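You operate a simulated robot arm through the tools that you are given. There is no shell and no other tool. Be economical: measure what you need, move in short steps, check, and stop when the job is done.

You run a simulated robot arm. Do the job below in one go: nothing can be reset, and whatever is moved stays where it is left.

JOB
Take the green checked label and put it on the white jug card. Then take the socket cup with an orange ring and put it on top of the brown packing block. Then take the lock barrel marked "352" from the top of the dark bench and leave it on the thick shim. The order counts. Set down upright: lock barrel.

It is judged by the outcome, as a careful person would: the job done as asked, and still so three seconds after it is handed in. It fails if anything else is knocked over, pushed out of place, dropped, spilled or broken.

ROBOT AND FRAMES
A 6-joint arm with a two-finger gripper on a trunk, on a base that drives. Base frame: it is fixed to the floor where the robot stands at the start and does not move with it; the origin is under the middle of the robot, x ahead of it, y to its left, z up; the surface under the hand at the start is at about z = 860. Lengths are in mm, angles in rad, forces in N, time in s.
Its first joint turns from -2.897 to 2.897 rad. Places, roughly: brown packing block [1000, 750, 1000]; lock barrel [-1250, 3750, 1000]; socket cup with an orange ring [750, 1000, 1000]; thick shim [-750, 3750, 1000]. Payload 3.43 kg.
The tool frame sits at the grasp point between the pads (the TCP): z along the fingers, y along the line on which they close. The tips reach 20 mm beyond it. The gripper opens to 190 mm. The gripper's body begins 248 mm behind the TCP.
Orientation is that of the tool frame in the base frame, as [roll, pitch, yaw] about the fixed x, y, z axes, in that order (R = Rz(yaw) Ry(pitch) Rx(roll)). With the fingers straight down and closing along the base's y, the tool's x points along the base's -x, its y along +y and its z along -z.

CONTROLS
- The arm moves only by the tool apply_moves. Its argument "plan" is text: rows parted by semicolons, each of 7 numbers parted by spaces: the turn, a rotation vector about the tool's x, y, z in rad, then the shift along the tool's x, y, z in mm, then the gripper command, from -1 (fully open) to 1 (shut), values between in proportion. In form: wx wy wz tx ty tz gripper; .... A call has 1 to 8 rows; each row shifts and turns the commanded pose from where the row before left it, along the tool's axes as they then stand. Rows are played at 5 a second. More than 50 mm and 0.15 rad between two rows, or a gripper value outside its range, and nothing of the call is played. A pose out of reach is approached as far as the arm can. The call stops where the force on the tool passes 40 N (or 10 N more than at its start, if that is more) or the arm is blocked; 0.2 s more then pass. Each finger travels about 153 mm/s and halts on what it meets, pressing with about 22 N; the grip force reading is that of the motor and also rises with nothing between the fingers. The clock runs only during rows and for 0.2 s after the last one: add rows that do not move to give the fingers time. It gives the time, the measured TCP pose, the force on the tool (base axes), the opening and the grip force at its end, in the units of the frame above (readings bear some noise), with the torque about the TCP (base axes, N m) and any sound that the robot's microphone picked up, and new pictures: "views" is both (left out), scene, wrist or none.
- Cameras (640 x 400 px; columns grow to the right, rows downward): "scene" is now at [47.6, 204.2, 1770.7]; the picture's right is [-0.19, -0.98, 0.00], its down [-0.75, 0.15, -0.64] and it looks along [0.63, -0.12, -0.77] (base axes); focal length 268 px, centre (320, 200). "wrist" rides on the gripper at [70, -8, -288] in the tool frame; the picture's right is [0.12, 0.99, 0.00], its down [-0.96, 0.12, -0.25] and it looks along [-0.24, 0.03, 0.97] (tool axes); focal length 261 px, centre (320, 200). There is no depth. A picture from a camera that has moved, and an enlarged one, comes with that camera's place and axes in the base frame and with its lens. The place of the scene camera against the robot may be out by one fixed shift of up to 12 mm in any direction.
- raise_lower(by): slides the trunk up (or, below 0, down) by that many mm; the arm and the scene camera ride with it, the base frame stays. It gives what a move gives, with no picture.
- base_move(legs): drives the robot by 1 to 6 legs, each [ahead, turn to the left] in mm and rad, along the robot's own axes; the way and the turn of a leg run together, so that a leg with both is an arc; at most 1500 mm and 3.142 rad a leg. The arm and the cameras ride along, it lands a little off, and it stops where it bumps. It gives what a move gives, and a new picture of the scene camera.
- aim_head(pan, tilt): turns the head with the scene camera to pan (to the left, within 2.094 rad either way) and tilt (down, from -0.506 to 1.204), counted from straight ahead of the robot. It gives what a move gives, and a new picture of the scene camera.
- inspect(camera, box): a new picture of the part [left, top, right, bottom] of that camera's present view, enlarged. No time passes.
- finish_job(): hands the job in; it is judged then, once.

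Go step by step. Nothing tells you exact positions but the pictures and the camera data: compare them with the known pose of the tool, close in by small moves and look again before you grip or let go. The budget is 165 turns and 260 pictures, counting those below and the enlarged ones. Unless the task says otherwise, let go and move clear before handing in, and close with one line.

The tools are called after "Emit:" by a JSON object that holds its "api" and its "payload". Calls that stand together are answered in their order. apply_moves: Moves the arm, as the interface text tells. Its arguments: {"type":"object","properties":{"plan":{"type":"string"},"views":{"type":"string","enum":["both","scene","wrist","none"]}},"required":["plan"]} The other tools are called the same way: raise_lower (by) slides the trunk up or down; base_move (legs) drives the base; aim_head (pan, tilt) turns the head that bears the scene camera; inspect (camera, box) takes an enlarged picture of a part of a camera's view; finish_job () hands the job in.

At the start:

```text
time: 0.0
position: [608.0, 257.4, 1171.1]
ee_rot: [-3.141, 0.0, 3.141]
ft_force: [1.0, 0.8, -1.0]
ft_torque: [0.0, 0.0, -0.01]
opening: 190.2
grasp_force: 0.2
trunk travel left (down, up): [-350.0, 90.0]
robot x, y, heading: [-4.0, 2.2, 0.001]
head pan, tilt: [-0.192, 0.874]
```

scene: 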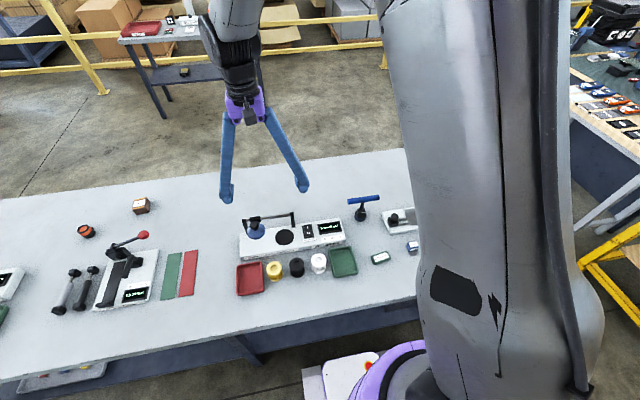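
wrist: 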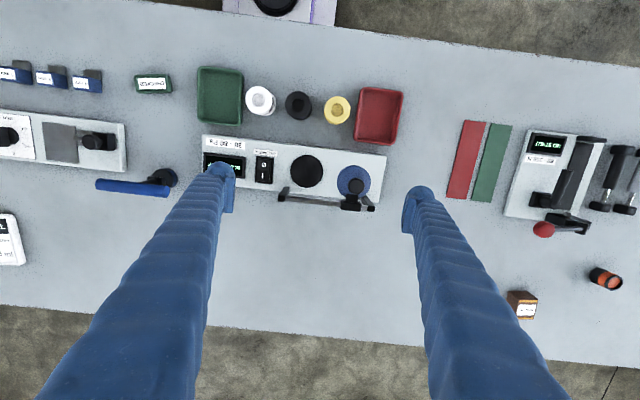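

I see the bench with small fixtures; the socket cup (orange ring) and brown block are on the left side. I need to find the green checked label and the jug card, so I'll look around.

Emit:
{"api": "aim_head", "payload": {"pan": -0.9, "tilt": 0.6}}

Emit:
{"api": "aim_head", "payload": {"pan": 0.7, "tilt": 0.6}}

Emit:
{"api": "aim_head", "payload": {"pan": 1.8, "tilt": 0.4}}

Emit:
{"api": "aim_head", "payload": {"pan": -1.8, "tilt": 0.4}}

```text
time: 1.1
position: [607.8, 255.4, 1171.7]
ee_rot: [-3.14, 0.001, 3.142]
ft_force: [0.2, 0.1, -0.5]
ft_torque: [0.01, 0.02, 0.02]
opening: 190.2
grasp_force: 0.0
trunk travel left (down, up): [-350.0, 90.0]
robot x, y, heading: [4.8, 4.1, 0.002]
head pan, tilt: [-0.901, 0.6]
camera scene: at [27.0, 149.8, 1793.4], right [-0.78, -0.62, 0.0], down [-0.35, 0.44, -0.82], along [0.51, -0.65, -0.57], focal length 268 px, centre (320, 200)
```

scene: 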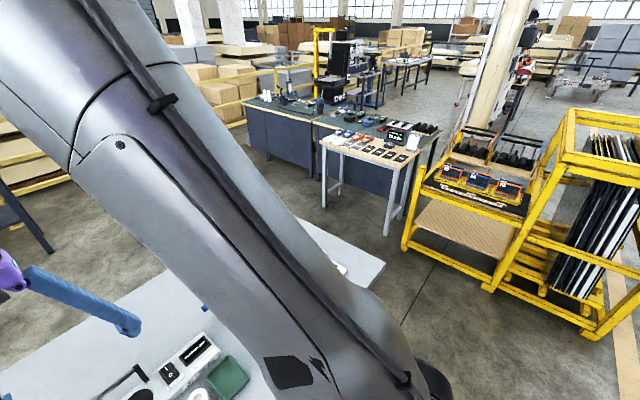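

```text
time: 2.7
position: [607.4, 255.6, 1172.4]
ee_rot: [3.142, -0.002, -3.141]
ft_force: [-0.3, -0.8, 0.0]
ft_torque: [0.04, 0.0, -0.03]
opening: 189.9
grasp_force: 0.0
trunk travel left (down, up): [-350.0, 90.0]
robot x, y, heading: [-4.3, 6.2, -0.001]
head pan, tilt: [0.7, 0.6]
camera scene: at [39.7, 275.7, 1793.4], right [0.64, -0.77, 0.0], down [-0.43, -0.36, -0.82], along [0.63, 0.53, -0.57], focal length 268 px, centre (320, 200)
```

scene: 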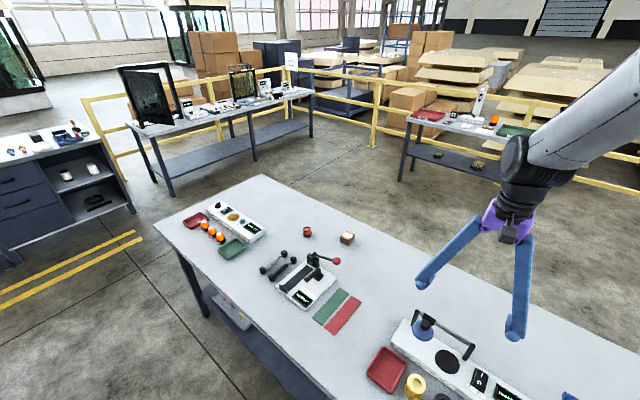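

```text
time: 4.1
position: [607.1, 256.3, 1172.8]
ee_rot: [3.142, 0.0, 3.141]
ft_force: [-0.1, 0.0, -0.3]
ft_torque: [0.0, -0.01, -0.01]
opening: 189.9
grasp_force: 0.0
trunk travel left (down, up): [-350.0, 90.0]
robot x, y, heading: [-0.1, 3.7, 0.001]
head pan, tilt: [1.799, 0.4]
camera scene: at [-48.9, 309.1, 1811.7], right [0.97, 0.23, 0.0], down [0.09, -0.38, -0.92], along [-0.21, 0.9, -0.39], focal length 268 px, centre (320, 200)
```

scene: 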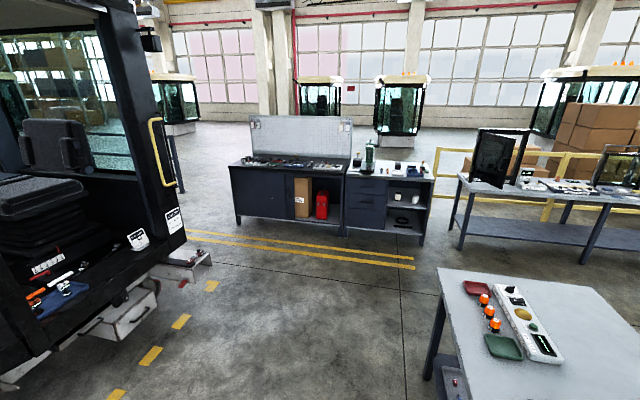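

```text
time: 7.1
position: [609.1, 256.7, 1172.0]
ee_rot: [3.141, 0.0, -3.14]
ft_force: [0.4, 0.2, 0.6]
ft_torque: [-0.02, 0.01, -0.02]
opening: 190.2
grasp_force: 0.0
trunk travel left (down, up): [-350.0, 90.0]
robot x, y, heading: [1.7, 2.6, 0.001]
head pan, tilt: [-1.799, 0.4]
camera scene: at [-48.9, 128.6, 1811.7], right [-0.97, 0.23, 0.0], down [0.09, 0.38, -0.92], along [-0.21, -0.9, -0.39], focal length 268 px, centre (320, 200)
```

scene: 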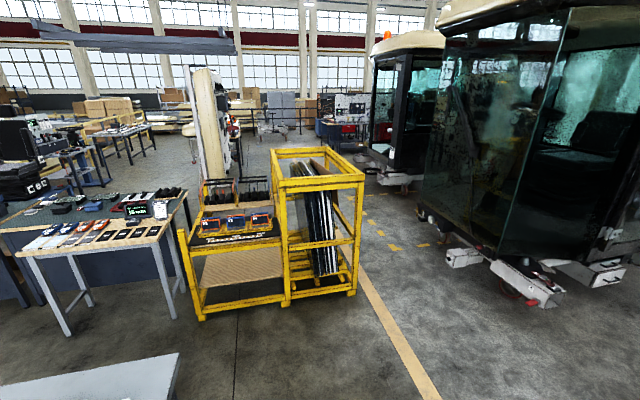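

The small table to the right carries rows of cards. Let me zoom in on it.

Emit:
{"api": "inspect", "payload": {"camera": "scene", "box": [0, 170, 200, 295]}}

Emit:
{"api": "aim_head", "payload": {"pan": -1.2, "tilt": 0.5}}

Emit:
{"api": "inspect", "payload": {"camera": "scene", "box": [130, 100, 350, 238]}}

```text
3.20 times, centred on (100, 232) of scene
camera zoom: at [-48.9, 128.6, 1811.7], right [-0.97, 0.23, 0.0], down [0.09, 0.38, -0.92], along [-0.21, -0.9, -0.39], focal length 858 px, centre (1024, 96)
```

zoom: 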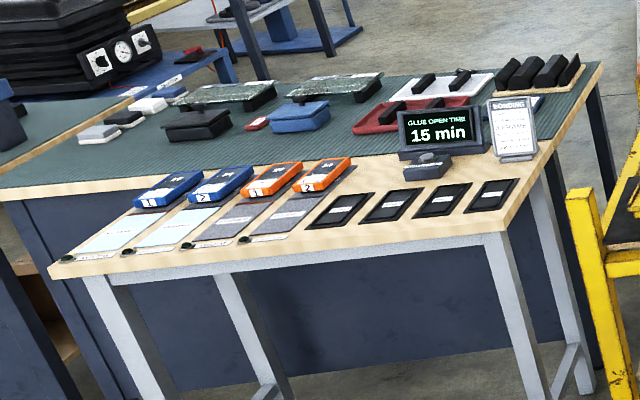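

```text
time: 8.1
position: [608.6, 255.0, 1170.4]
ee_rot: [-3.14, 0.0, -3.141]
ft_force: [0.4, -0.8, 0.6]
ft_torque: [0.0, 0.0, 0.02]
opening: 190.2
grasp_force: 0.1
trunk travel left (down, up): [-350.0, 90.0]
robot x, y, heading: [0.3, 5.2, -0.002]
head pan, tilt: [-1.201, 0.499]
camera scene: at [4.9, 134.0, 1802.6], right [-0.93, -0.36, 0.0], down [-0.17, 0.45, -0.88], along [0.32, -0.82, -0.48], focal length 268 px, centre (320, 200)
```

scene: 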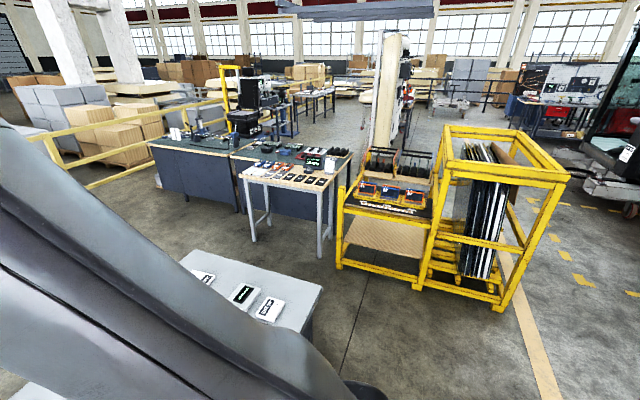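

```text
2.90 times, centred on (240, 169) of scene
camera zoom: at [4.9, 134.0, 1802.6], right [-0.93, -0.36, 0.0], down [-0.17, 0.45, -0.88], along [0.32, -0.82, -0.48], focal length 777 px, centre (552, 290)
```

zoom: 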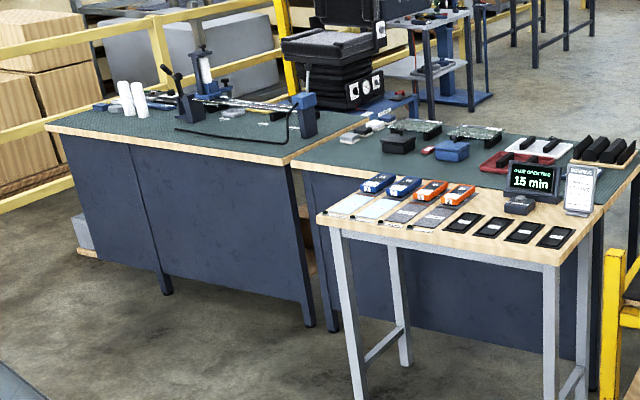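

No label here; next I check the tables ahead and to the left.

Emit:
{"api": "aim_head", "payload": {"pan": 0.6, "tilt": 0.5}}

Emit:
{"api": "inspect", "payload": {"camera": "scene", "box": [360, 90, 560, 215]}}

Emit:
{"api": "inspect", "payload": {"camera": "scene", "box": [60, 60, 300, 210]}}

Emit:
{"api": "aim_head", "payload": {"pan": 1.7, "tilt": 0.4}}

Emit:
{"api": "inspect", "payload": {"camera": "scene", "box": [170, 110, 410, 260]}}

Emit:
{"api": "inspect", "payload": {"camera": "scene", "box": [0, 180, 200, 305]}}

```text
time: 9.9
position: [607.5, 256.5, 1171.3]
ee_rot: [3.141, -0.001, 3.141]
ft_force: [0.9, 0.2, 0.3]
ft_torque: [0.03, 0.0, -0.01]
opening: 190.3
grasp_force: 0.0
trunk travel left (down, up): [-350.0, 90.0]
robot x, y, heading: [-1.1, 5.4, -0.0]
head pan, tilt: [0.6, 0.499]
camera scene: at [47.2, 270.2, 1802.5], right [0.56, -0.83, 0.0], down [-0.4, -0.27, -0.88], along [0.72, 0.5, -0.48], focal length 268 px, centre (320, 200)
```

scene: 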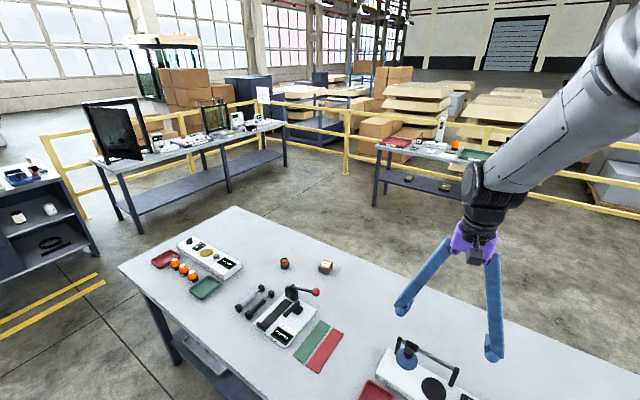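

```text
3.20 times, centred on (460, 152) of scene
camera zoom: at [47.2, 270.2, 1802.5], right [0.56, -0.83, 0.0], down [-0.4, -0.27, -0.88], along [0.72, 0.5, -0.48], focal length 858 px, centre (-128, 352)
```

zoom: 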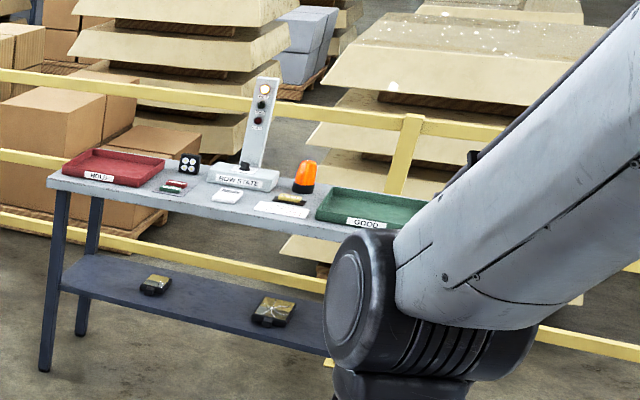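

```text
2.67 times, centred on (180, 135) of scene
camera zoom: at [47.2, 270.2, 1802.5], right [0.56, -0.83, 0.0], down [-0.4, -0.27, -0.88], along [0.72, 0.5, -0.48], focal length 715 px, centre (693, 373)
```

zoom: 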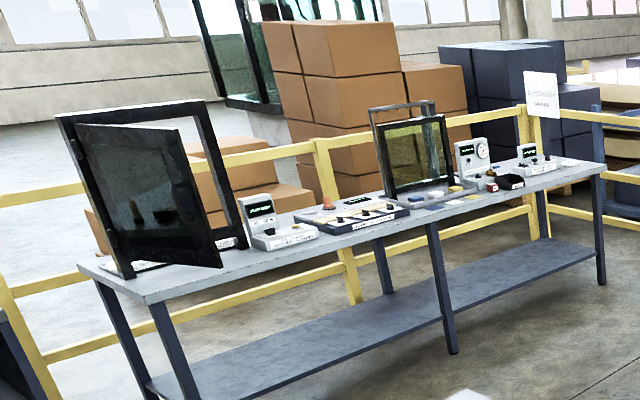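

```text
time: 11.2
position: [608.9, 256.0, 1171.7]
ee_rot: [-3.141, 0.002, 3.141]
ft_force: [0.2, -0.1, -0.2]
ft_torque: [0.01, -0.01, 0.02]
opening: 190.2
grasp_force: 0.0
trunk travel left (down, up): [-350.0, 90.0]
robot x, y, heading: [0.1, 4.5, 0.001]
head pan, tilt: [1.7, 0.4]
camera scene: at [-39.8, 310.7, 1811.7], right [0.99, 0.13, 0.0], down [0.05, -0.39, -0.92], along [-0.12, 0.91, -0.39], focal length 268 px, centre (320, 200)
```

scene: 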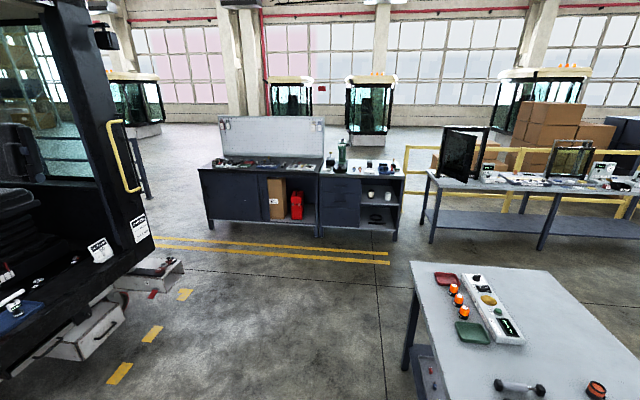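

```text
2.67 times, centred on (290, 185) of scene
camera zoom: at [-39.8, 310.7, 1811.7], right [0.99, 0.13, 0.0], down [0.05, -0.39, -0.92], along [-0.12, 0.91, -0.39], focal length 715 px, centre (400, 240)
```

zoom: 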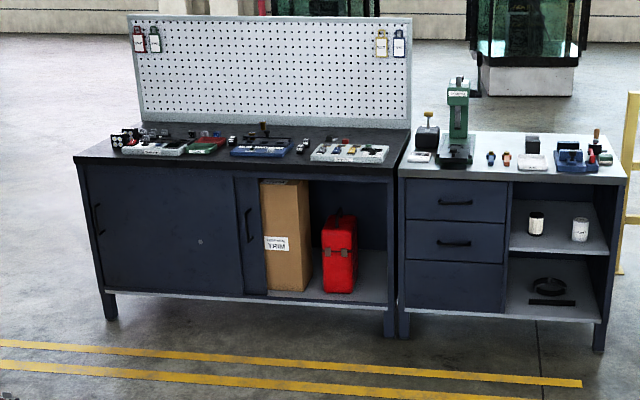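

```text
3.20 times, centred on (100, 242) of scene
camera zoom: at [-39.8, 310.7, 1811.7], right [0.99, 0.13, 0.0], down [0.05, -0.39, -0.92], along [-0.12, 0.91, -0.39], focal length 858 px, centre (1024, 64)
```

zoom: 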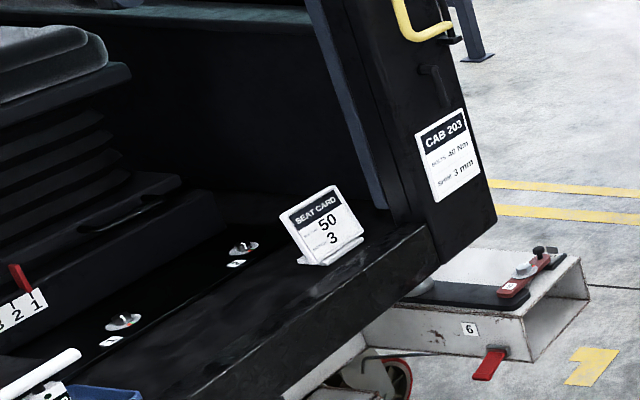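

Still not found. The near-right end of this bench shows three white cards; I'll zoom in on them and on the wrist view.

Emit:
{"api": "aim_head", "payload": {"pan": -1.0, "tilt": 0.9}}

Emit:
{"api": "inspect", "payload": {"camera": "wrist", "box": [0, 40, 256, 200]}}

Emit:
{"api": "inspect", "payload": {"camera": "wrist", "box": [384, 100, 640, 260]}}

```text
time: 13.6
position: [608.5, 255.8, 1171.4]
ee_rot: [-3.14, 0.0, -3.14]
ft_force: [0.5, 0.1, 0.2]
ft_torque: [0.0, 0.01, 0.0]
opening: 190.1
grasp_force: 0.0
trunk travel left (down, up): [-350.0, 90.0]
robot x, y, heading: [-1.5, 3.4, 0.001]
head pan, tilt: [-1.0, 0.901]
camera scene: at [12.8, 155.3, 1768.7], right [-0.84, -0.54, 0.0], down [-0.42, 0.66, -0.62], along [0.34, -0.52, -0.78], focal length 268 px, centre (320, 200)
```

scene: 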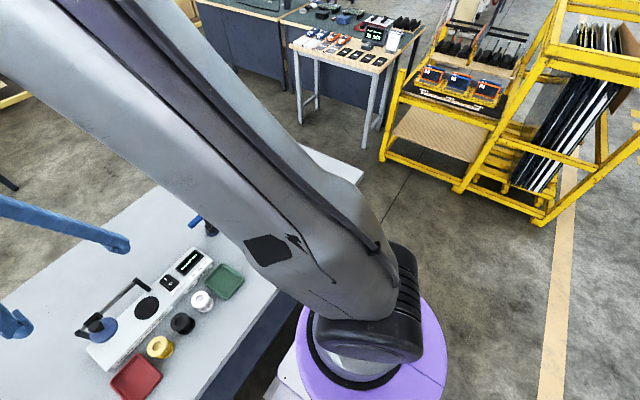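

```text
2.50 times, centred on (128, 120) of wrist
camera zoom: at [538.7, 248.0, 1458.7], right [-0.12, 0.99, 0.0], down [0.96, 0.12, 0.25], along [0.25, 0.03, -0.97], focal length 652 px, centre (800, 400)
```

zoom: 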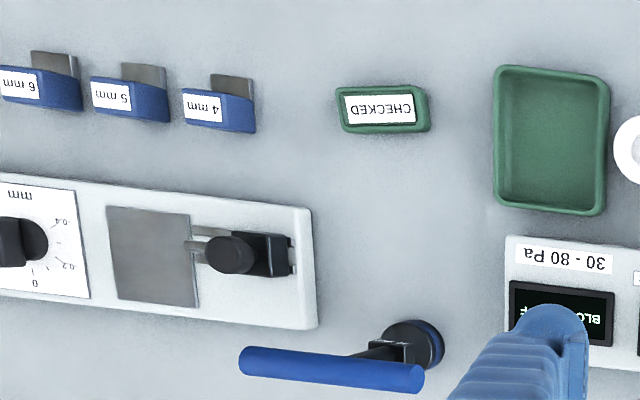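

```text
2.50 times, centred on (512, 180) of wrist
camera zoom: at [538.7, 248.0, 1458.7], right [-0.12, 0.99, 0.0], down [0.96, 0.12, 0.25], along [0.25, 0.03, -0.97], focal length 652 px, centre (-160, 250)
```

zoom: 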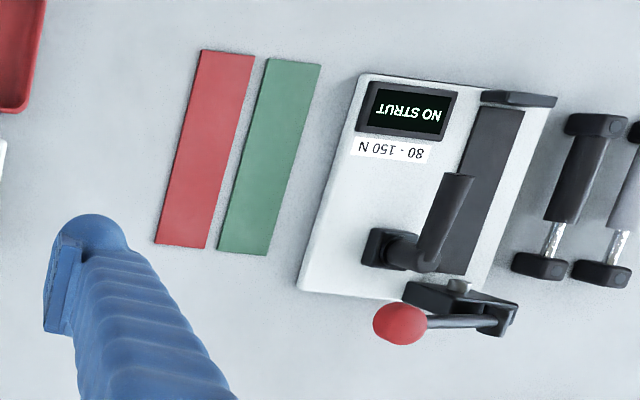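

The "CHECKED" green label is on this bench near (483, -110). I'll move the hand over to the right to see it and look for the jug card.

Emit:
{"api": "apply_moves", "payload": {"plan": "0 0 0 0 -46 0 -1;0 0 0 0 -46 0 -1;0 0 0 0 -46 0 -1;0 0 0 0 -46 0 -1;0 0 0 0 -46 0 -1;0 0 0 0 -46 0 -1;0 0 0 0 -46 0 -1;0 0 0 0 -46 0 -1"}}

```text
time: 15.4
position: [610.4, -114.1, 1170.8]
ee_rot: [-3.141, -0.002, -3.14]
ft_force: [0.6, -0.2, -0.4]
ft_torque: [0.03, 0.0, 0.0]
opening: 189.9
grasp_force: 0.0
trunk travel left (down, up): [-350.0, 90.0]
robot x, y, heading: [-0.2, 3.4, 0.006]
head pan, tilt: [-1.0, 0.901]
camera scene: at [13.0, 154.5, 1768.7], right [-0.84, -0.54, 0.0], down [-0.42, 0.66, -0.62], along [0.33, -0.52, -0.78], focal length 268 px, centre (320, 200)
camera wrist: at [540.8, -122.8, 1459.3], right [-0.12, 0.99, 0.0], down [0.96, 0.12, 0.25], along [0.24, 0.03, -0.97], focal length 261 px, centre (320, 200)
```

scene: 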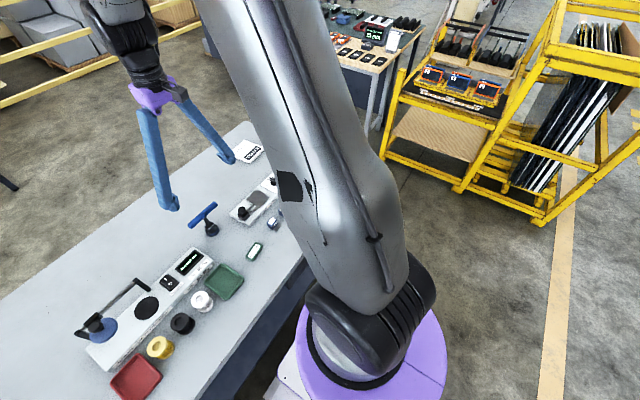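
wrist: 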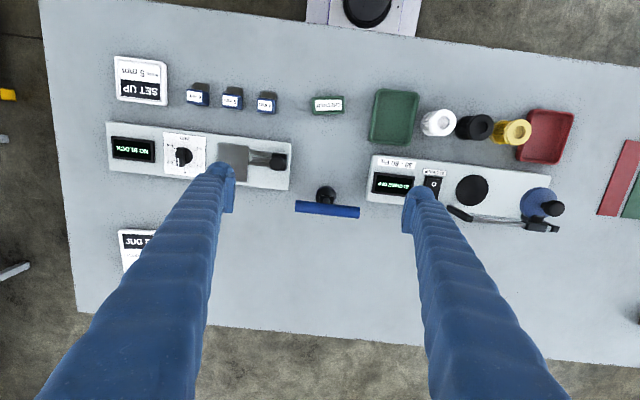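

Emit:
{"api": "inspect", "payload": {"camera": "wrist", "box": [90, 40, 250, 140]}}

Emit:
{"api": "inspect", "payload": {"camera": "wrist", "box": [90, 190, 250, 290]}}

Emit:
{"api": "inspect", "payload": {"camera": "wrist", "box": [288, 80, 368, 130]}}

Emit:
{"api": "inspect", "payload": {"camera": "scene", "box": [190, 120, 318, 270]}}

```text
4.00 times, centred on (170, 90) of wrist
camera zoom: at [540.8, -122.8, 1459.3], right [-0.12, 0.99, 0.0], down [0.96, 0.12, 0.25], along [0.24, 0.03, -0.97], focal length 1043 px, centre (920, 640)
```

zoom: 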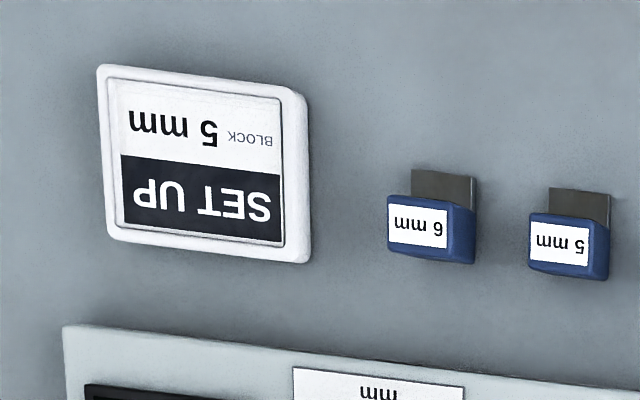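

```text
4.00 times, centred on (170, 240) of wrist
camera zoom: at [540.8, -122.8, 1459.3], right [-0.12, 0.99, 0.0], down [0.96, 0.12, 0.25], along [0.24, 0.03, -0.97], focal length 1043 px, centre (920, 40)
```

zoom: 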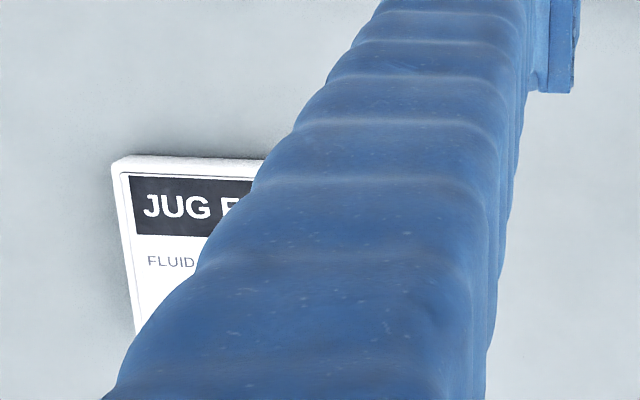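

```text
8.00 times, centred on (328, 105) of wrist
camera zoom: at [540.8, -122.8, 1459.3], right [-0.12, 0.99, 0.0], down [0.96, 0.12, 0.25], along [0.24, 0.03, -0.97], focal length 2085 px, centre (256, 960)
```

zoom: 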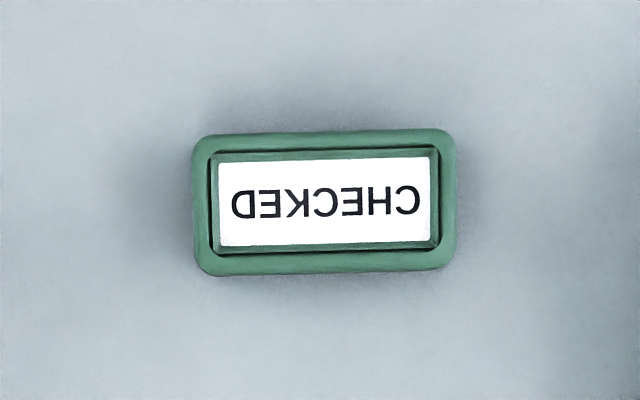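

```text
2.67 times, centred on (254, 195) of scene
camera zoom: at [13.0, 154.5, 1768.7], right [-0.84, -0.54, 0.0], down [-0.42, 0.66, -0.62], along [0.33, -0.52, -0.78], focal length 715 px, centre (496, 213)
```

zoom: 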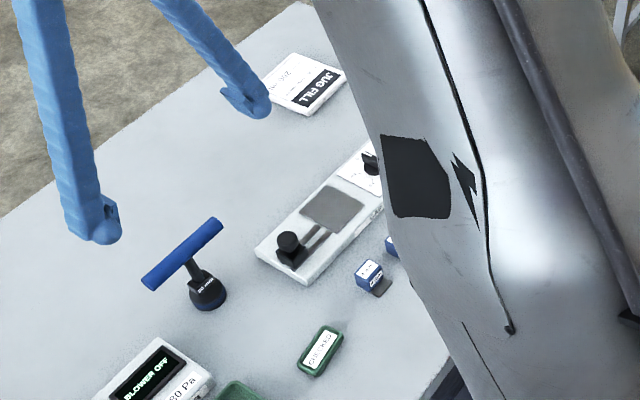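

The "JUG FILL" card is at about (857, -510), just beyond reach from here. I'll shift the robot about 300 mm to its right so the label and card are both reachable.

Emit:
{"api": "base_move", "payload": {"legs": [[0, -1.57], [300, 0], [0, 1.57]]}}

Emit:
{"api": "apply_moves", "payload": {"plan": "0 0 0 0 0 0 -1", "views": "wrist"}}

```text
time: 29.6
position: [615.0, -409.5, 1174.8]
ee_rot: [-3.141, -0.001, -3.132]
ft_force: [0.3, 0.0, -0.2]
ft_torque: [-0.02, -0.01, -0.01]
opening: 190.1
grasp_force: 0.1
trunk travel left (down, up): [-350.0, 90.0]
robot x, y, heading: [5.0, -374.2, 0.004]
head pan, tilt: [-1.0, 0.901]
stopped in leg 3: the robot was blocked; the commanded pose is now the measured one
camera scene: at [17.0, -219.6, 1768.6], right [-0.84, -0.54, 0.0], down [-0.43, 0.66, -0.62], along [0.34, -0.52, -0.78], focal length 268 px, centre (320, 200)
```

scene: 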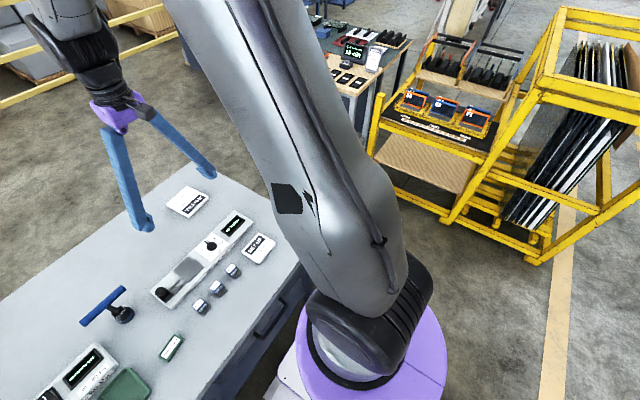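

```text
time: 30.0
position: [616.1, -413.7, 1172.7]
ee_rot: [3.139, 0.0, -3.135]
ft_force: [0.5, -1.0, -1.0]
ft_torque: [0.35, 0.0, 0.01]
opening: 190.1
grasp_force: 0.0
trunk travel left (down, up): [-350.0, 90.0]
robot x, y, heading: [4.1, -371.1, 0.002]
head pan, tilt: [-1.0, 0.901]
camera wrist: at [546.1, -422.1, 1460.4], right [-0.13, 0.99, 0.0], down [0.96, 0.12, 0.25], along [0.24, 0.03, -0.97], focal length 261 px, centre (320, 200)
```

wrist: 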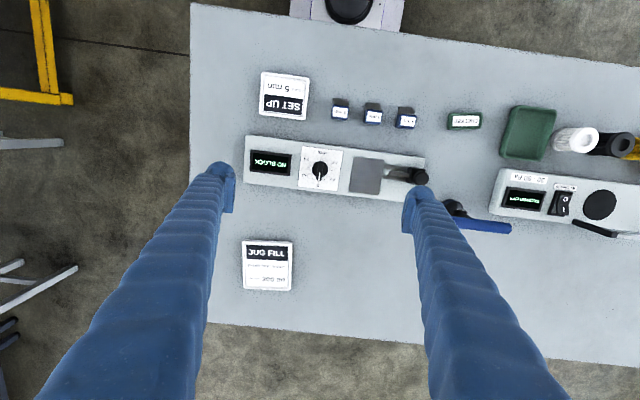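

The robot is now at y≈-371; card at about (874, -514), label at about (478, -114). Moving above the label with fingers narrowed to ~110 mm.

Emit:
{"api": "apply_moves", "payload": {"plan": "0 0 -0.04 23 45 0 -1;0 0 -0.04 23 45 0 -0.16;0 0 -0.04 23 45 0 -0.16;0 0 -0.04 23 45 0 -0.16;0 0 0 23 45 -0 -0.16;0 0 0 23 45 0 -0.16;0 0 0 0 0 40 -0.16;0 0 0 0 0 40 -0.16"}}

```text
refused: row 1 steps farther than a row can; nothing moved
```

Step slightly too long; shortening.

Emit:
{"api": "apply_moves", "payload": {"plan": "0 0 0 20 43 0 -0.16;0 0 0 20 43 0 -0.16;0 0 0 20 43 0 -0.16;0 0 0 20 43 0 -0.16;0 0 0 20 43 0 -0.16;0 0 0 20 43 0 -0.16;0 0 0 19 43 0 -0.16;0 0 -0.14 0 0 40 -0.16", "views": "wrist"}}

```text
time: 31.8
position: [477.1, -108.9, 1132.5]
ee_rot: [-3.141, -0.002, -2.994]
ft_force: [0.6, -0.8, -0.1]
ft_torque: [0.0, 0.15, 0.0]
opening: 110.4
grasp_force: 0.2
trunk travel left (down, up): [-350.0, 90.0]
robot x, y, heading: [6.9, -372.2, -0.0]
head pan, tilt: [-1.0, 0.901]
camera wrist: at [409.9, -127.0, 1419.5], right [-0.26, 0.96, 0.0], down [0.94, 0.26, 0.25], along [0.24, 0.07, -0.97], focal length 261 px, centre (320, 200)
```

wrist: 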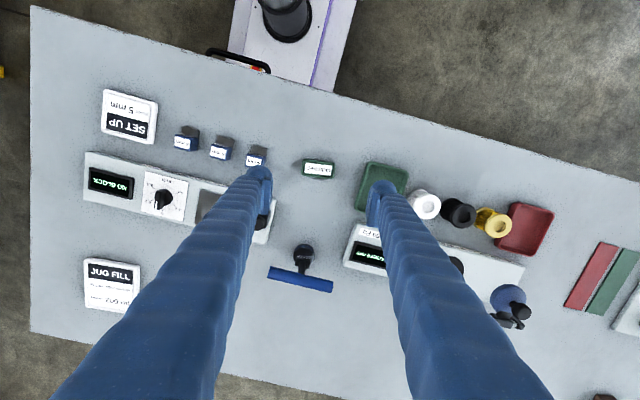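

Emit:
{"api": "inspect", "payload": {"camera": "wrist", "box": [270, 138, 366, 198]}}

Emit:
{"api": "inspect", "payload": {"camera": "scene", "box": [60, 250, 260, 375]}}

```text
6.67 times, centred on (318, 168) of wrist
camera zoom: at [409.9, -127.0, 1419.5], right [-0.26, 0.96, 0.0], down [0.94, 0.26, 0.25], along [0.24, 0.07, -0.97], focal length 1738 px, centre (333, 413)
```

zoom: 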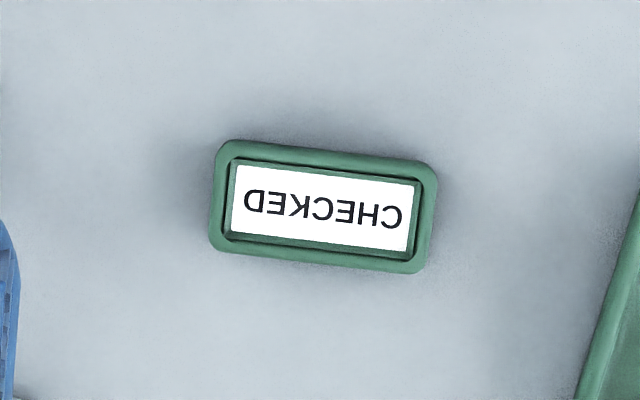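

```text
3.20 times, centred on (160, 312) of scene
camera zoom: at [19.5, -220.0, 1768.5], right [-0.84, -0.54, 0.0], down [-0.43, 0.66, -0.62], along [0.33, -0.52, -0.78], focal length 858 px, centre (832, -160)
```

zoom: 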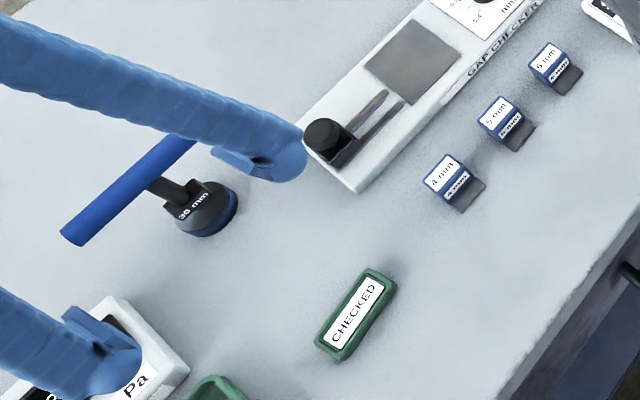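

Aligned with the label. Descending to just above it.

Emit:
{"api": "apply_moves", "payload": {"plan": "0 0 0 -2 -2 46 -0.16;0 0 0 0 0 46 -0.16;0 0 0 0 0 46 -0.16;0 0 0 0 0 46 -0.16;0 0 0 0 0 44 -0.16;0 0 0 0 0 0 -0.16"}}

```text
time: 33.2
position: [474.7, -114.1, 905.6]
ee_rot: [-3.141, -0.001, -2.994]
ft_force: [0.4, -0.4, -0.1]
ft_torque: [-0.04, -0.02, 0.0]
opening: 110.2
grasp_force: 0.1
trunk travel left (down, up): [-350.0, 90.0]
robot x, y, heading: [6.8, -368.7, 0.001]
head pan, tilt: [-1.0, 0.901]
camera scene: at [15.8, -220.1, 1768.8], right [-0.84, -0.54, 0.0], down [-0.42, 0.66, -0.62], along [0.34, -0.52, -0.78], focal length 268 px, centre (320, 200)
camera wrist: at [406.9, -131.6, 1193.1], right [-0.26, 0.96, 0.0], down [0.93, 0.26, 0.25], along [0.24, 0.07, -0.97], focal length 261 px, centre (320, 200)
```

scene: 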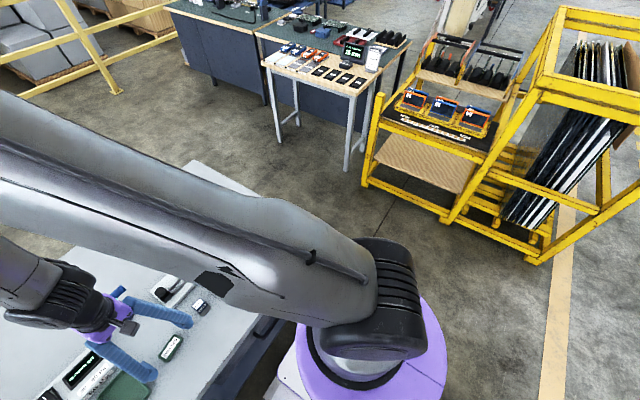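
wrist: 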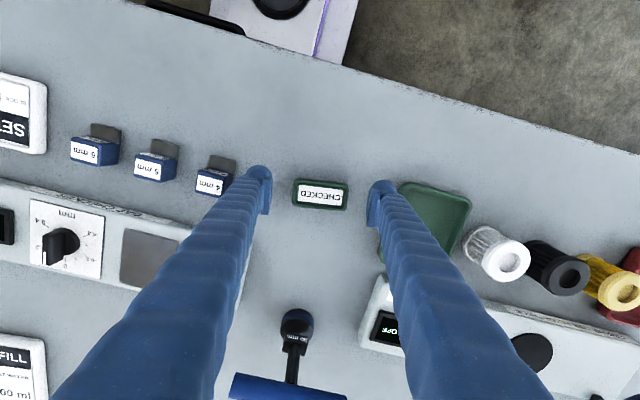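

Small correction, lower to near the table and close gently on the label ends.

Emit:
{"api": "apply_moves", "payload": {"plan": "0 0 0 -5 2 10 -0.16;0 0 0 0 0 11 -0.16;0 0 0 0 0 0 0.1;0 0 0 0 0 0 0.4;0 0 0 0 0 0 0.6;0 0 0 0 0 0 0.6", "views": "wrist"}}

```text
time: 34.2
position: [482.4, -109.2, 892.2]
ee_rot: [3.134, 0.013, -2.996]
ft_force: [0.6, -9.5, 96.5]
ft_torque: [-0.9, 0.08, -0.04]
opening: 38.9
grasp_force: 21.4
trunk travel left (down, up): [-350.0, 90.0]
robot x, y, heading: [6.6, -369.3, -0.001]
head pan, tilt: [-1.0, 0.901]
stopped in row 5: the force on the tool passed its limit at 48 N (the readings are from after the stop); the commanded pose is now the measured one
camera wrist: at [410.9, -129.6, 1180.0], right [-0.26, 0.96, 0.0], down [0.93, 0.25, 0.26], along [0.25, 0.07, -0.97], focal length 261 px, centre (320, 200)
```

wrist: 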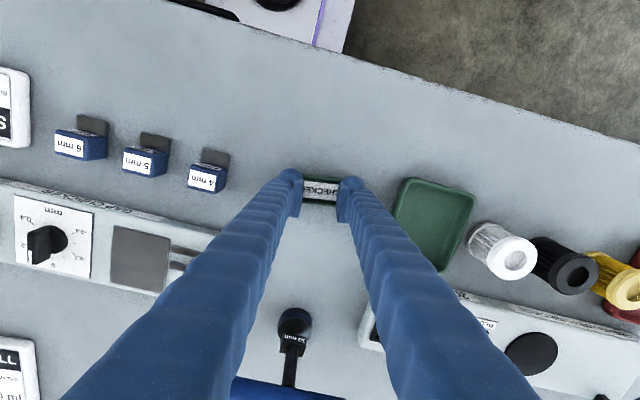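

The fingers rode up onto the label instead of holding it. Backing off upward and reopening.

Emit:
{"api": "apply_moves", "payload": {"plan": "0 0 0 0 0 -8 0.55;0 0 0 0 0 -12 0.4;0 0 0 0 0 0 -0.16;0 0 0 0 0 0 -0.16;0 0 0 0 0 0 -0.16", "views": "wrist"}}

Emit:
{"api": "inspect", "payload": {"camera": "wrist", "box": [240, 140, 400, 240]}}

```text
time: 35.4
position: [481.7, -109.2, 905.2]
ee_rot: [3.142, 0.002, -2.994]
ft_force: [0.6, -1.3, 0.2]
ft_torque: [0.06, 0.0, 0.01]
opening: 110.3
grasp_force: 0.1
trunk travel left (down, up): [-350.0, 90.0]
robot x, y, heading: [5.0, -374.5, 0.001]
head pan, tilt: [-1.0, 0.901]
camera wrist: at [413.3, -128.9, 1192.0], right [-0.26, 0.96, 0.0], down [0.93, 0.26, 0.25], along [0.24, 0.07, -0.97], focal length 261 px, centre (320, 200)
```

wrist: 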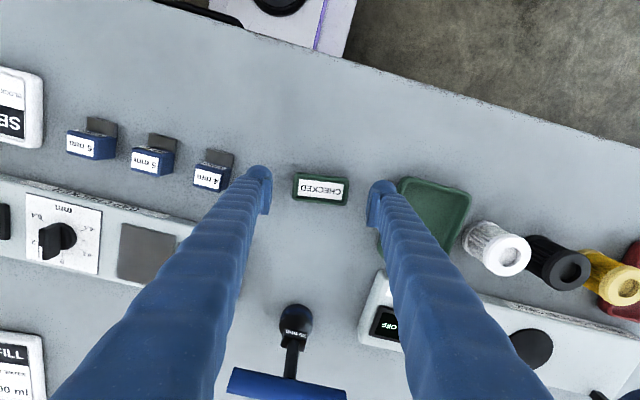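

```text
4.00 times, centred on (320, 190) of wrist
camera zoom: at [413.3, -128.9, 1192.0], right [-0.26, 0.96, 0.0], down [0.93, 0.26, 0.25], along [0.24, 0.07, -0.97], focal length 1043 px, centre (320, 240)
```

zoom: 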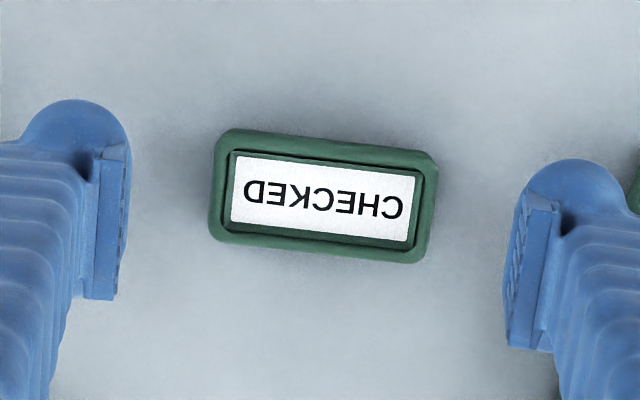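

Label still in place. I'll descend more carefully to find the table with the tips before closing.

Emit:
{"api": "apply_moves", "payload": {"plan": "0 0 0 0 0 10 -0.16;0 0 0 0 0 8 -0.16;0 0 0 0 0 3 -0.16;0 0 0 0 0 0 -0.16", "views": "none"}}

Emit:
{"api": "apply_moves", "payload": {"plan": "0 0 0 0 0 2 -0.16;0 0 0 0 0 0 -0.16", "views": "wrist"}}

Emit:
{"api": "inspect", "payload": {"camera": "wrist", "box": [240, 140, 400, 240]}}

```text
time: 36.4
position: [481.2, -109.5, 884.7]
ee_rot: [3.139, 0.003, -2.993]
ft_force: [0.6, 0.3, -0.5]
ft_torque: [-0.01, 0.02, 0.0]
opening: 110.3
grasp_force: 0.2
trunk travel left (down, up): [-350.0, 90.0]
robot x, y, heading: [5.7, -373.0, 0.002]
head pan, tilt: [-1.0, 0.901]
```

```text
time: 37.0
position: [481.4, -109.7, 882.0]
ee_rot: [3.139, 0.004, -2.994]
ft_force: [0.2, 0.5, -0.3]
ft_torque: [-0.02, -0.02, 0.0]
opening: 110.2
grasp_force: 0.1
trunk travel left (down, up): [-350.0, 90.0]
robot x, y, heading: [4.5, -373.5, 0.003]
head pan, tilt: [-1.0, 0.901]
camera wrist: at [413.2, -128.0, 1169.8], right [-0.26, 0.96, 0.0], down [0.93, 0.26, 0.25], along [0.24, 0.07, -0.97], focal length 261 px, centre (320, 200)
```

wrist: 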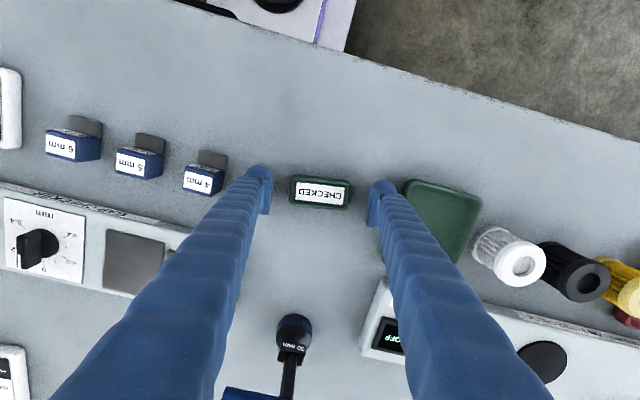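

```text
4.00 times, centred on (320, 190) of wrist
camera zoom: at [413.2, -128.0, 1169.8], right [-0.26, 0.96, 0.0], down [0.93, 0.26, 0.25], along [0.24, 0.07, -0.97], focal length 1043 px, centre (320, 240)
```

zoom: 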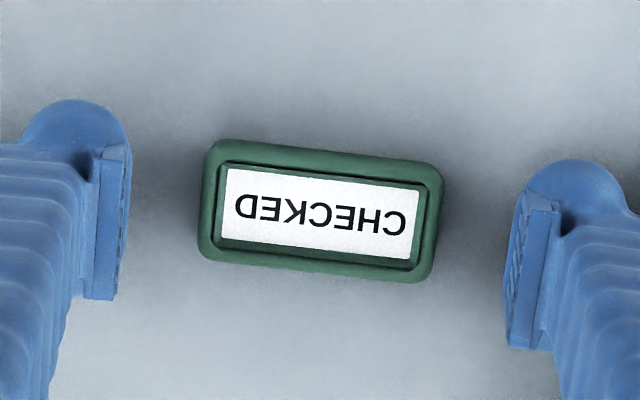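

Emit:
{"api": "apply_moves", "payload": {"plan": "0 0 0 0 0 1 0;0 0 0 0 0 0 0.15;0 0 0 0 0 0 0.25;0 0 0 0 0 0 0.3;0 0 0 0 0 0 0.3", "views": "wrist"}}

Emit:
{"api": "inspect", "payload": {"camera": "wrist", "box": [240, 140, 400, 240]}}

```text
time: 38.2
position: [481.9, -108.8, 881.7]
ee_rot: [3.14, 0.004, -2.992]
ft_force: [0.1, 0.3, 0.0]
ft_torque: [-0.03, -0.01, 0.02]
opening: 68.2
grasp_force: 22.0
trunk travel left (down, up): [-350.0, 90.0]
robot x, y, heading: [0.8, -370.7, -0.001]
head pan, tilt: [-1.0, 0.901]
camera wrist: at [413.4, -127.8, 1168.9], right [-0.26, 0.96, 0.0], down [0.93, 0.26, 0.25], along [0.24, 0.07, -0.97], focal length 261 px, centre (320, 200)
```

wrist: 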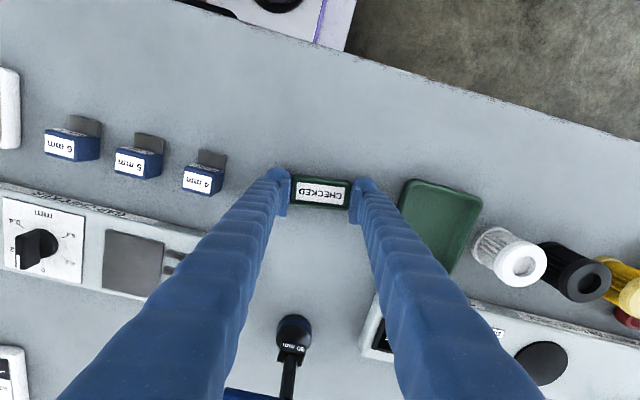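

```text
4.00 times, centred on (320, 190) of wrist
camera zoom: at [413.4, -127.8, 1168.9], right [-0.26, 0.96, 0.0], down [0.93, 0.26, 0.25], along [0.24, 0.07, -0.97], focal length 1043 px, centre (320, 240)
```

zoom: 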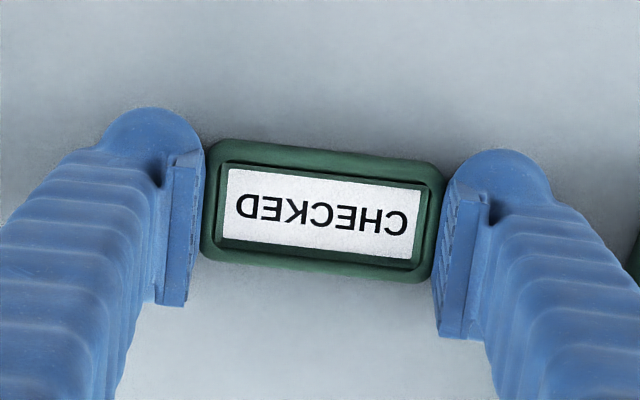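

Gripped at 68 mm with 22 N. Lifting.

Emit:
{"api": "apply_moves", "payload": {"plan": "0 0 0 0 0 -5 0.35;0 0 0 0 0 -15 0.35;0 0 0 0 0 -40 0.35;0 0 0 0 0 -45 0.35;0 0 0 0 0 -45 0.35;0 0 0 0 0 -45 0.35", "views": "wrist"}}

```text
time: 39.6
position: [481.7, -109.7, 1079.9]
ee_rot: [3.14, 0.005, -2.993]
ft_force: [-0.4, 0.0, -0.7]
ft_torque: [0.04, -0.05, 0.0]
opening: 68.3
grasp_force: 21.6
trunk travel left (down, up): [-350.0, 90.0]
robot x, y, heading: [2.8, -370.3, 0.0]
head pan, tilt: [-1.0, 0.901]
camera wrist: at [413.6, -128.0, 1366.6], right [-0.26, 0.96, 0.0], down [0.93, 0.26, 0.25], along [0.24, 0.07, -0.97], focal length 261 px, centre (320, 200)
```

wrist: 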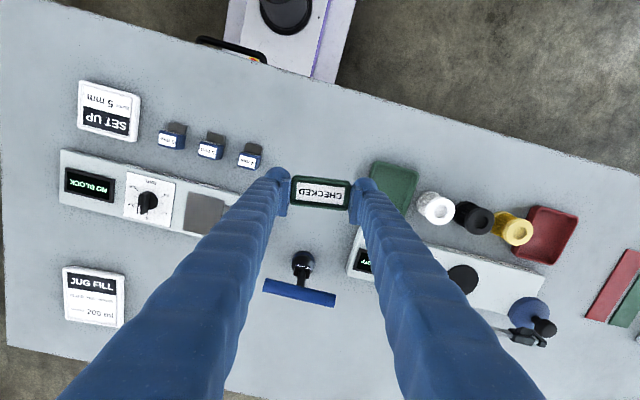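

Label is held. Moving across at height to above the jug card.

Emit:
{"api": "apply_moves", "payload": {"plan": "0 0 0 -27 -37 0 0.35;0 0 0 -27 -37 0 0.35;0 0 0 -27 -37 0 0.35;0 0 0 -27 -37 0 0.35;0 0 0 -27 -37 0 0.35;0 0 0 -27 -37 0 0.35;0 0 0 -27 -37 0 0.35;0 0 0 -27 -37 0 0.35", "views": "none"}}

Emit:
{"api": "apply_moves", "payload": {"plan": "0 0 0 -27 -37 0 0.35;0 0 0 -27 -37 0 0.35;0 0 0 -27 -37 0 0.35;0 0 0 -27 -37 0 0.35;0 0 0 0 0 0 0.35", "views": "both"}}

```text
time: 41.4
position: [741.7, -370.3, 1073.8]
ee_rot: [3.139, 0.002, -2.992]
ft_force: [0.1, 0.0, -0.4]
ft_torque: [0.05, 0.01, -0.04]
opening: 68.4
grasp_force: 22.2
trunk travel left (down, up): [-350.0, 90.0]
robot x, y, heading: [3.8, -375.0, 0.007]
head pan, tilt: [-1.0, 0.901]
```

```text
time: 42.6
position: [870.5, -498.5, 1076.5]
ee_rot: [3.14, 0.005, -2.993]
ft_force: [-0.5, -0.4, -0.1]
ft_torque: [0.03, -0.01, 0.02]
opening: 68.4
grasp_force: 22.2
trunk travel left (down, up): [-350.0, 90.0]
robot x, y, heading: [3.8, -370.1, 0.006]
head pan, tilt: [-1.0, 0.901]
camera scene: at [16.8, -220.5, 1768.7], right [-0.84, -0.54, 0.0], down [-0.42, 0.66, -0.62], along [0.34, -0.52, -0.78], focal length 268 px, centre (320, 200)
camera wrist: at [801.0, -517.4, 1363.1], right [-0.26, 0.96, 0.0], down [0.93, 0.26, 0.25], along [0.24, 0.07, -0.97], focal length 261 px, centre (320, 200)
```

scene: 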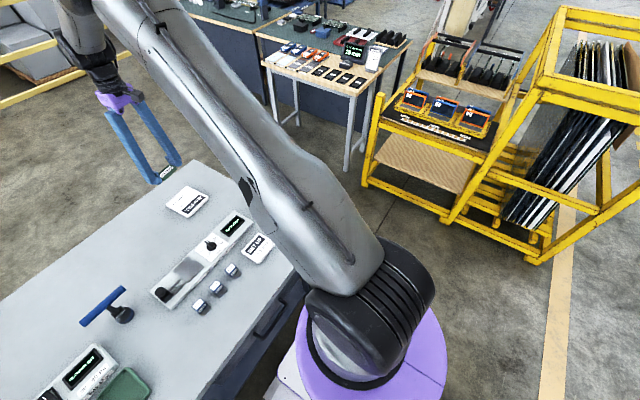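
wrist: 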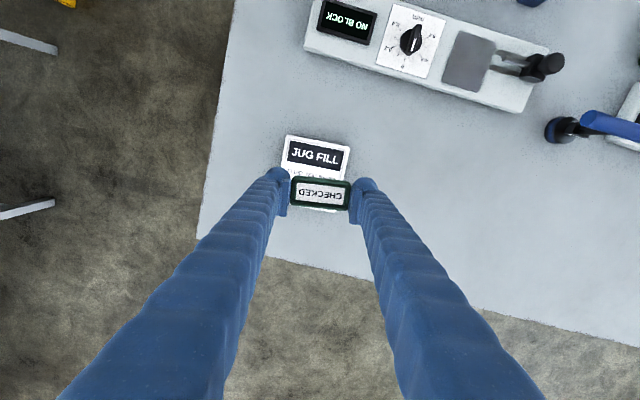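

Aligned within ~8 mm of the card's centre. Lowering with correction.

Emit:
{"api": "apply_moves", "payload": {"plan": "0 0 0 -8 -4 40 0.35;0 0 0 0 0 45 0.35;0 0 0 0 0 45 0.35;0 0 0 0 0 30 0.35;0 0 0 0 0 0 0.35", "views": "wrist"}}

Emit:
{"api": "inspect", "payload": {"camera": "wrist", "box": [240, 120, 400, 220]}}

Emit:
{"api": "inspect", "payload": {"camera": "scene", "box": [120, 140, 248, 220]}}

```text
time: 43.8
position: [879.2, -503.5, 913.1]
ee_rot: [3.139, 0.002, -2.993]
ft_force: [0.6, 0.1, -0.2]
ft_torque: [-0.04, 0.0, -0.01]
opening: 68.4
grasp_force: 22.2
trunk travel left (down, up): [-350.0, 90.0]
robot x, y, heading: [3.8, -371.6, 0.005]
head pan, tilt: [-1.0, 0.901]
camera wrist: at [809.8, -521.9, 1200.9], right [-0.26, 0.96, 0.0], down [0.93, 0.26, 0.25], along [0.24, 0.07, -0.97], focal length 261 px, centre (320, 200)
```

wrist: 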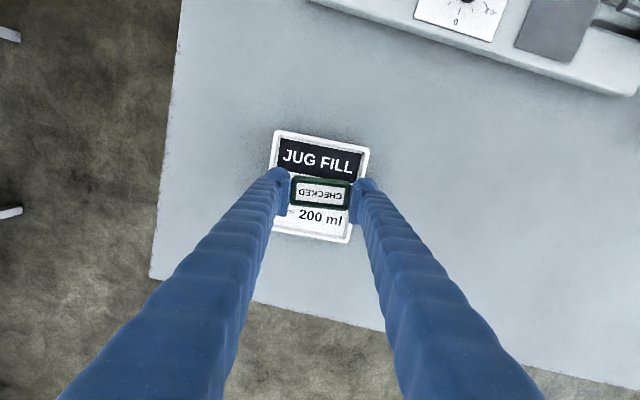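

```text
4.00 times, centred on (320, 170) of wrist
camera zoom: at [809.8, -521.9, 1200.9], right [-0.26, 0.96, 0.0], down [0.93, 0.26, 0.25], along [0.24, 0.07, -0.97], focal length 1043 px, centre (320, 320)
```

zoom: 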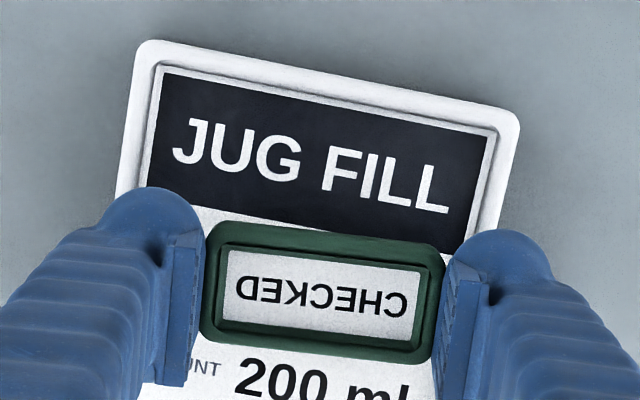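

```text
5.00 times, centred on (184, 180) of scene
camera zoom: at [17.5, -220.3, 1768.7], right [-0.84, -0.54, 0.0], down [-0.43, 0.66, -0.62], along [0.34, -0.52, -0.78], focal length 1341 px, centre (1000, 300)
```

zoom: 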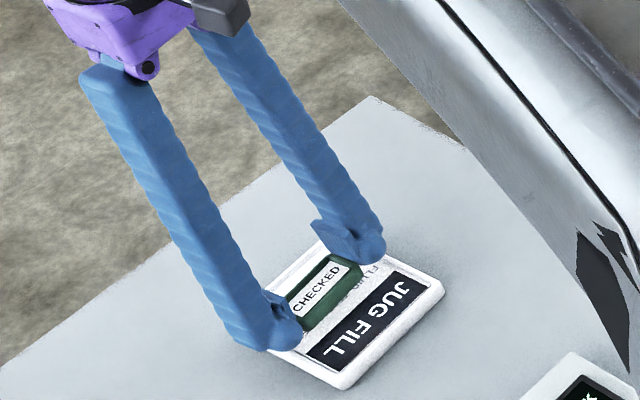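

Emit:
{"api": "apply_moves", "payload": {"plan": "0 0 0 0 0 12 0.35;0 0 0 0 0 3 0.35;0 0 0 0 0 2 0.35;0 0 0 0 0 0 0.35", "views": "none"}}

Emit:
{"api": "apply_moves", "payload": {"plan": "0 0 0 0 0 2 0.35;0 0 0 0 0 0 0.35", "views": "none"}}

Emit:
{"api": "apply_moves", "payload": {"plan": "0 0 0 0 0 2 0.35;0 0 0 0 0 0 0.35", "views": "wrist"}}

```text
time: 44.8
position: [877.0, -503.0, 899.0]
ee_rot: [3.14, 0.002, -2.992]
ft_force: [-0.5, -0.8, 0.0]
ft_torque: [-0.02, 0.02, 0.0]
opening: 68.5
grasp_force: 21.7
trunk travel left (down, up): [-350.0, 90.0]
robot x, y, heading: [5.5, -372.5, 0.003]
head pan, tilt: [-1.0, 0.901]
```

```text
time: 45.4
position: [877.9, -505.1, 897.7]
ee_rot: [3.138, 0.004, -2.993]
ft_force: [-0.3, -0.2, 2.2]
ft_torque: [-0.02, 0.03, 0.0]
opening: 68.4
grasp_force: 22.2
trunk travel left (down, up): [-350.0, 90.0]
robot x, y, heading: [6.6, -375.5, -0.005]
head pan, tilt: [-1.0, 0.901]
```

```text
time: 46.0
position: [877.7, -504.1, 897.5]
ee_rot: [3.141, 0.004, -2.994]
ft_force: [1.1, 0.2, 12.8]
ft_torque: [-0.02, 0.04, 0.01]
opening: 68.4
grasp_force: 22.4
trunk travel left (down, up): [-350.0, 90.0]
robot x, y, heading: [6.6, -370.5, 0.003]
head pan, tilt: [-1.0, 0.901]
camera wrist: at [808.6, -522.3, 1184.5], right [-0.26, 0.96, 0.0], down [0.93, 0.26, 0.25], along [0.24, 0.07, -0.97], focal length 261 px, centre (320, 200)
```

wrist: 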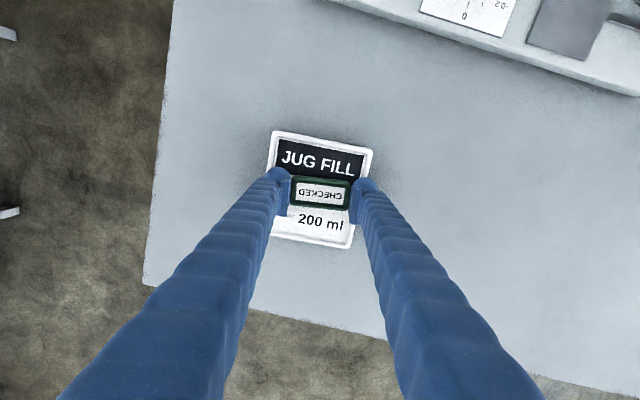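

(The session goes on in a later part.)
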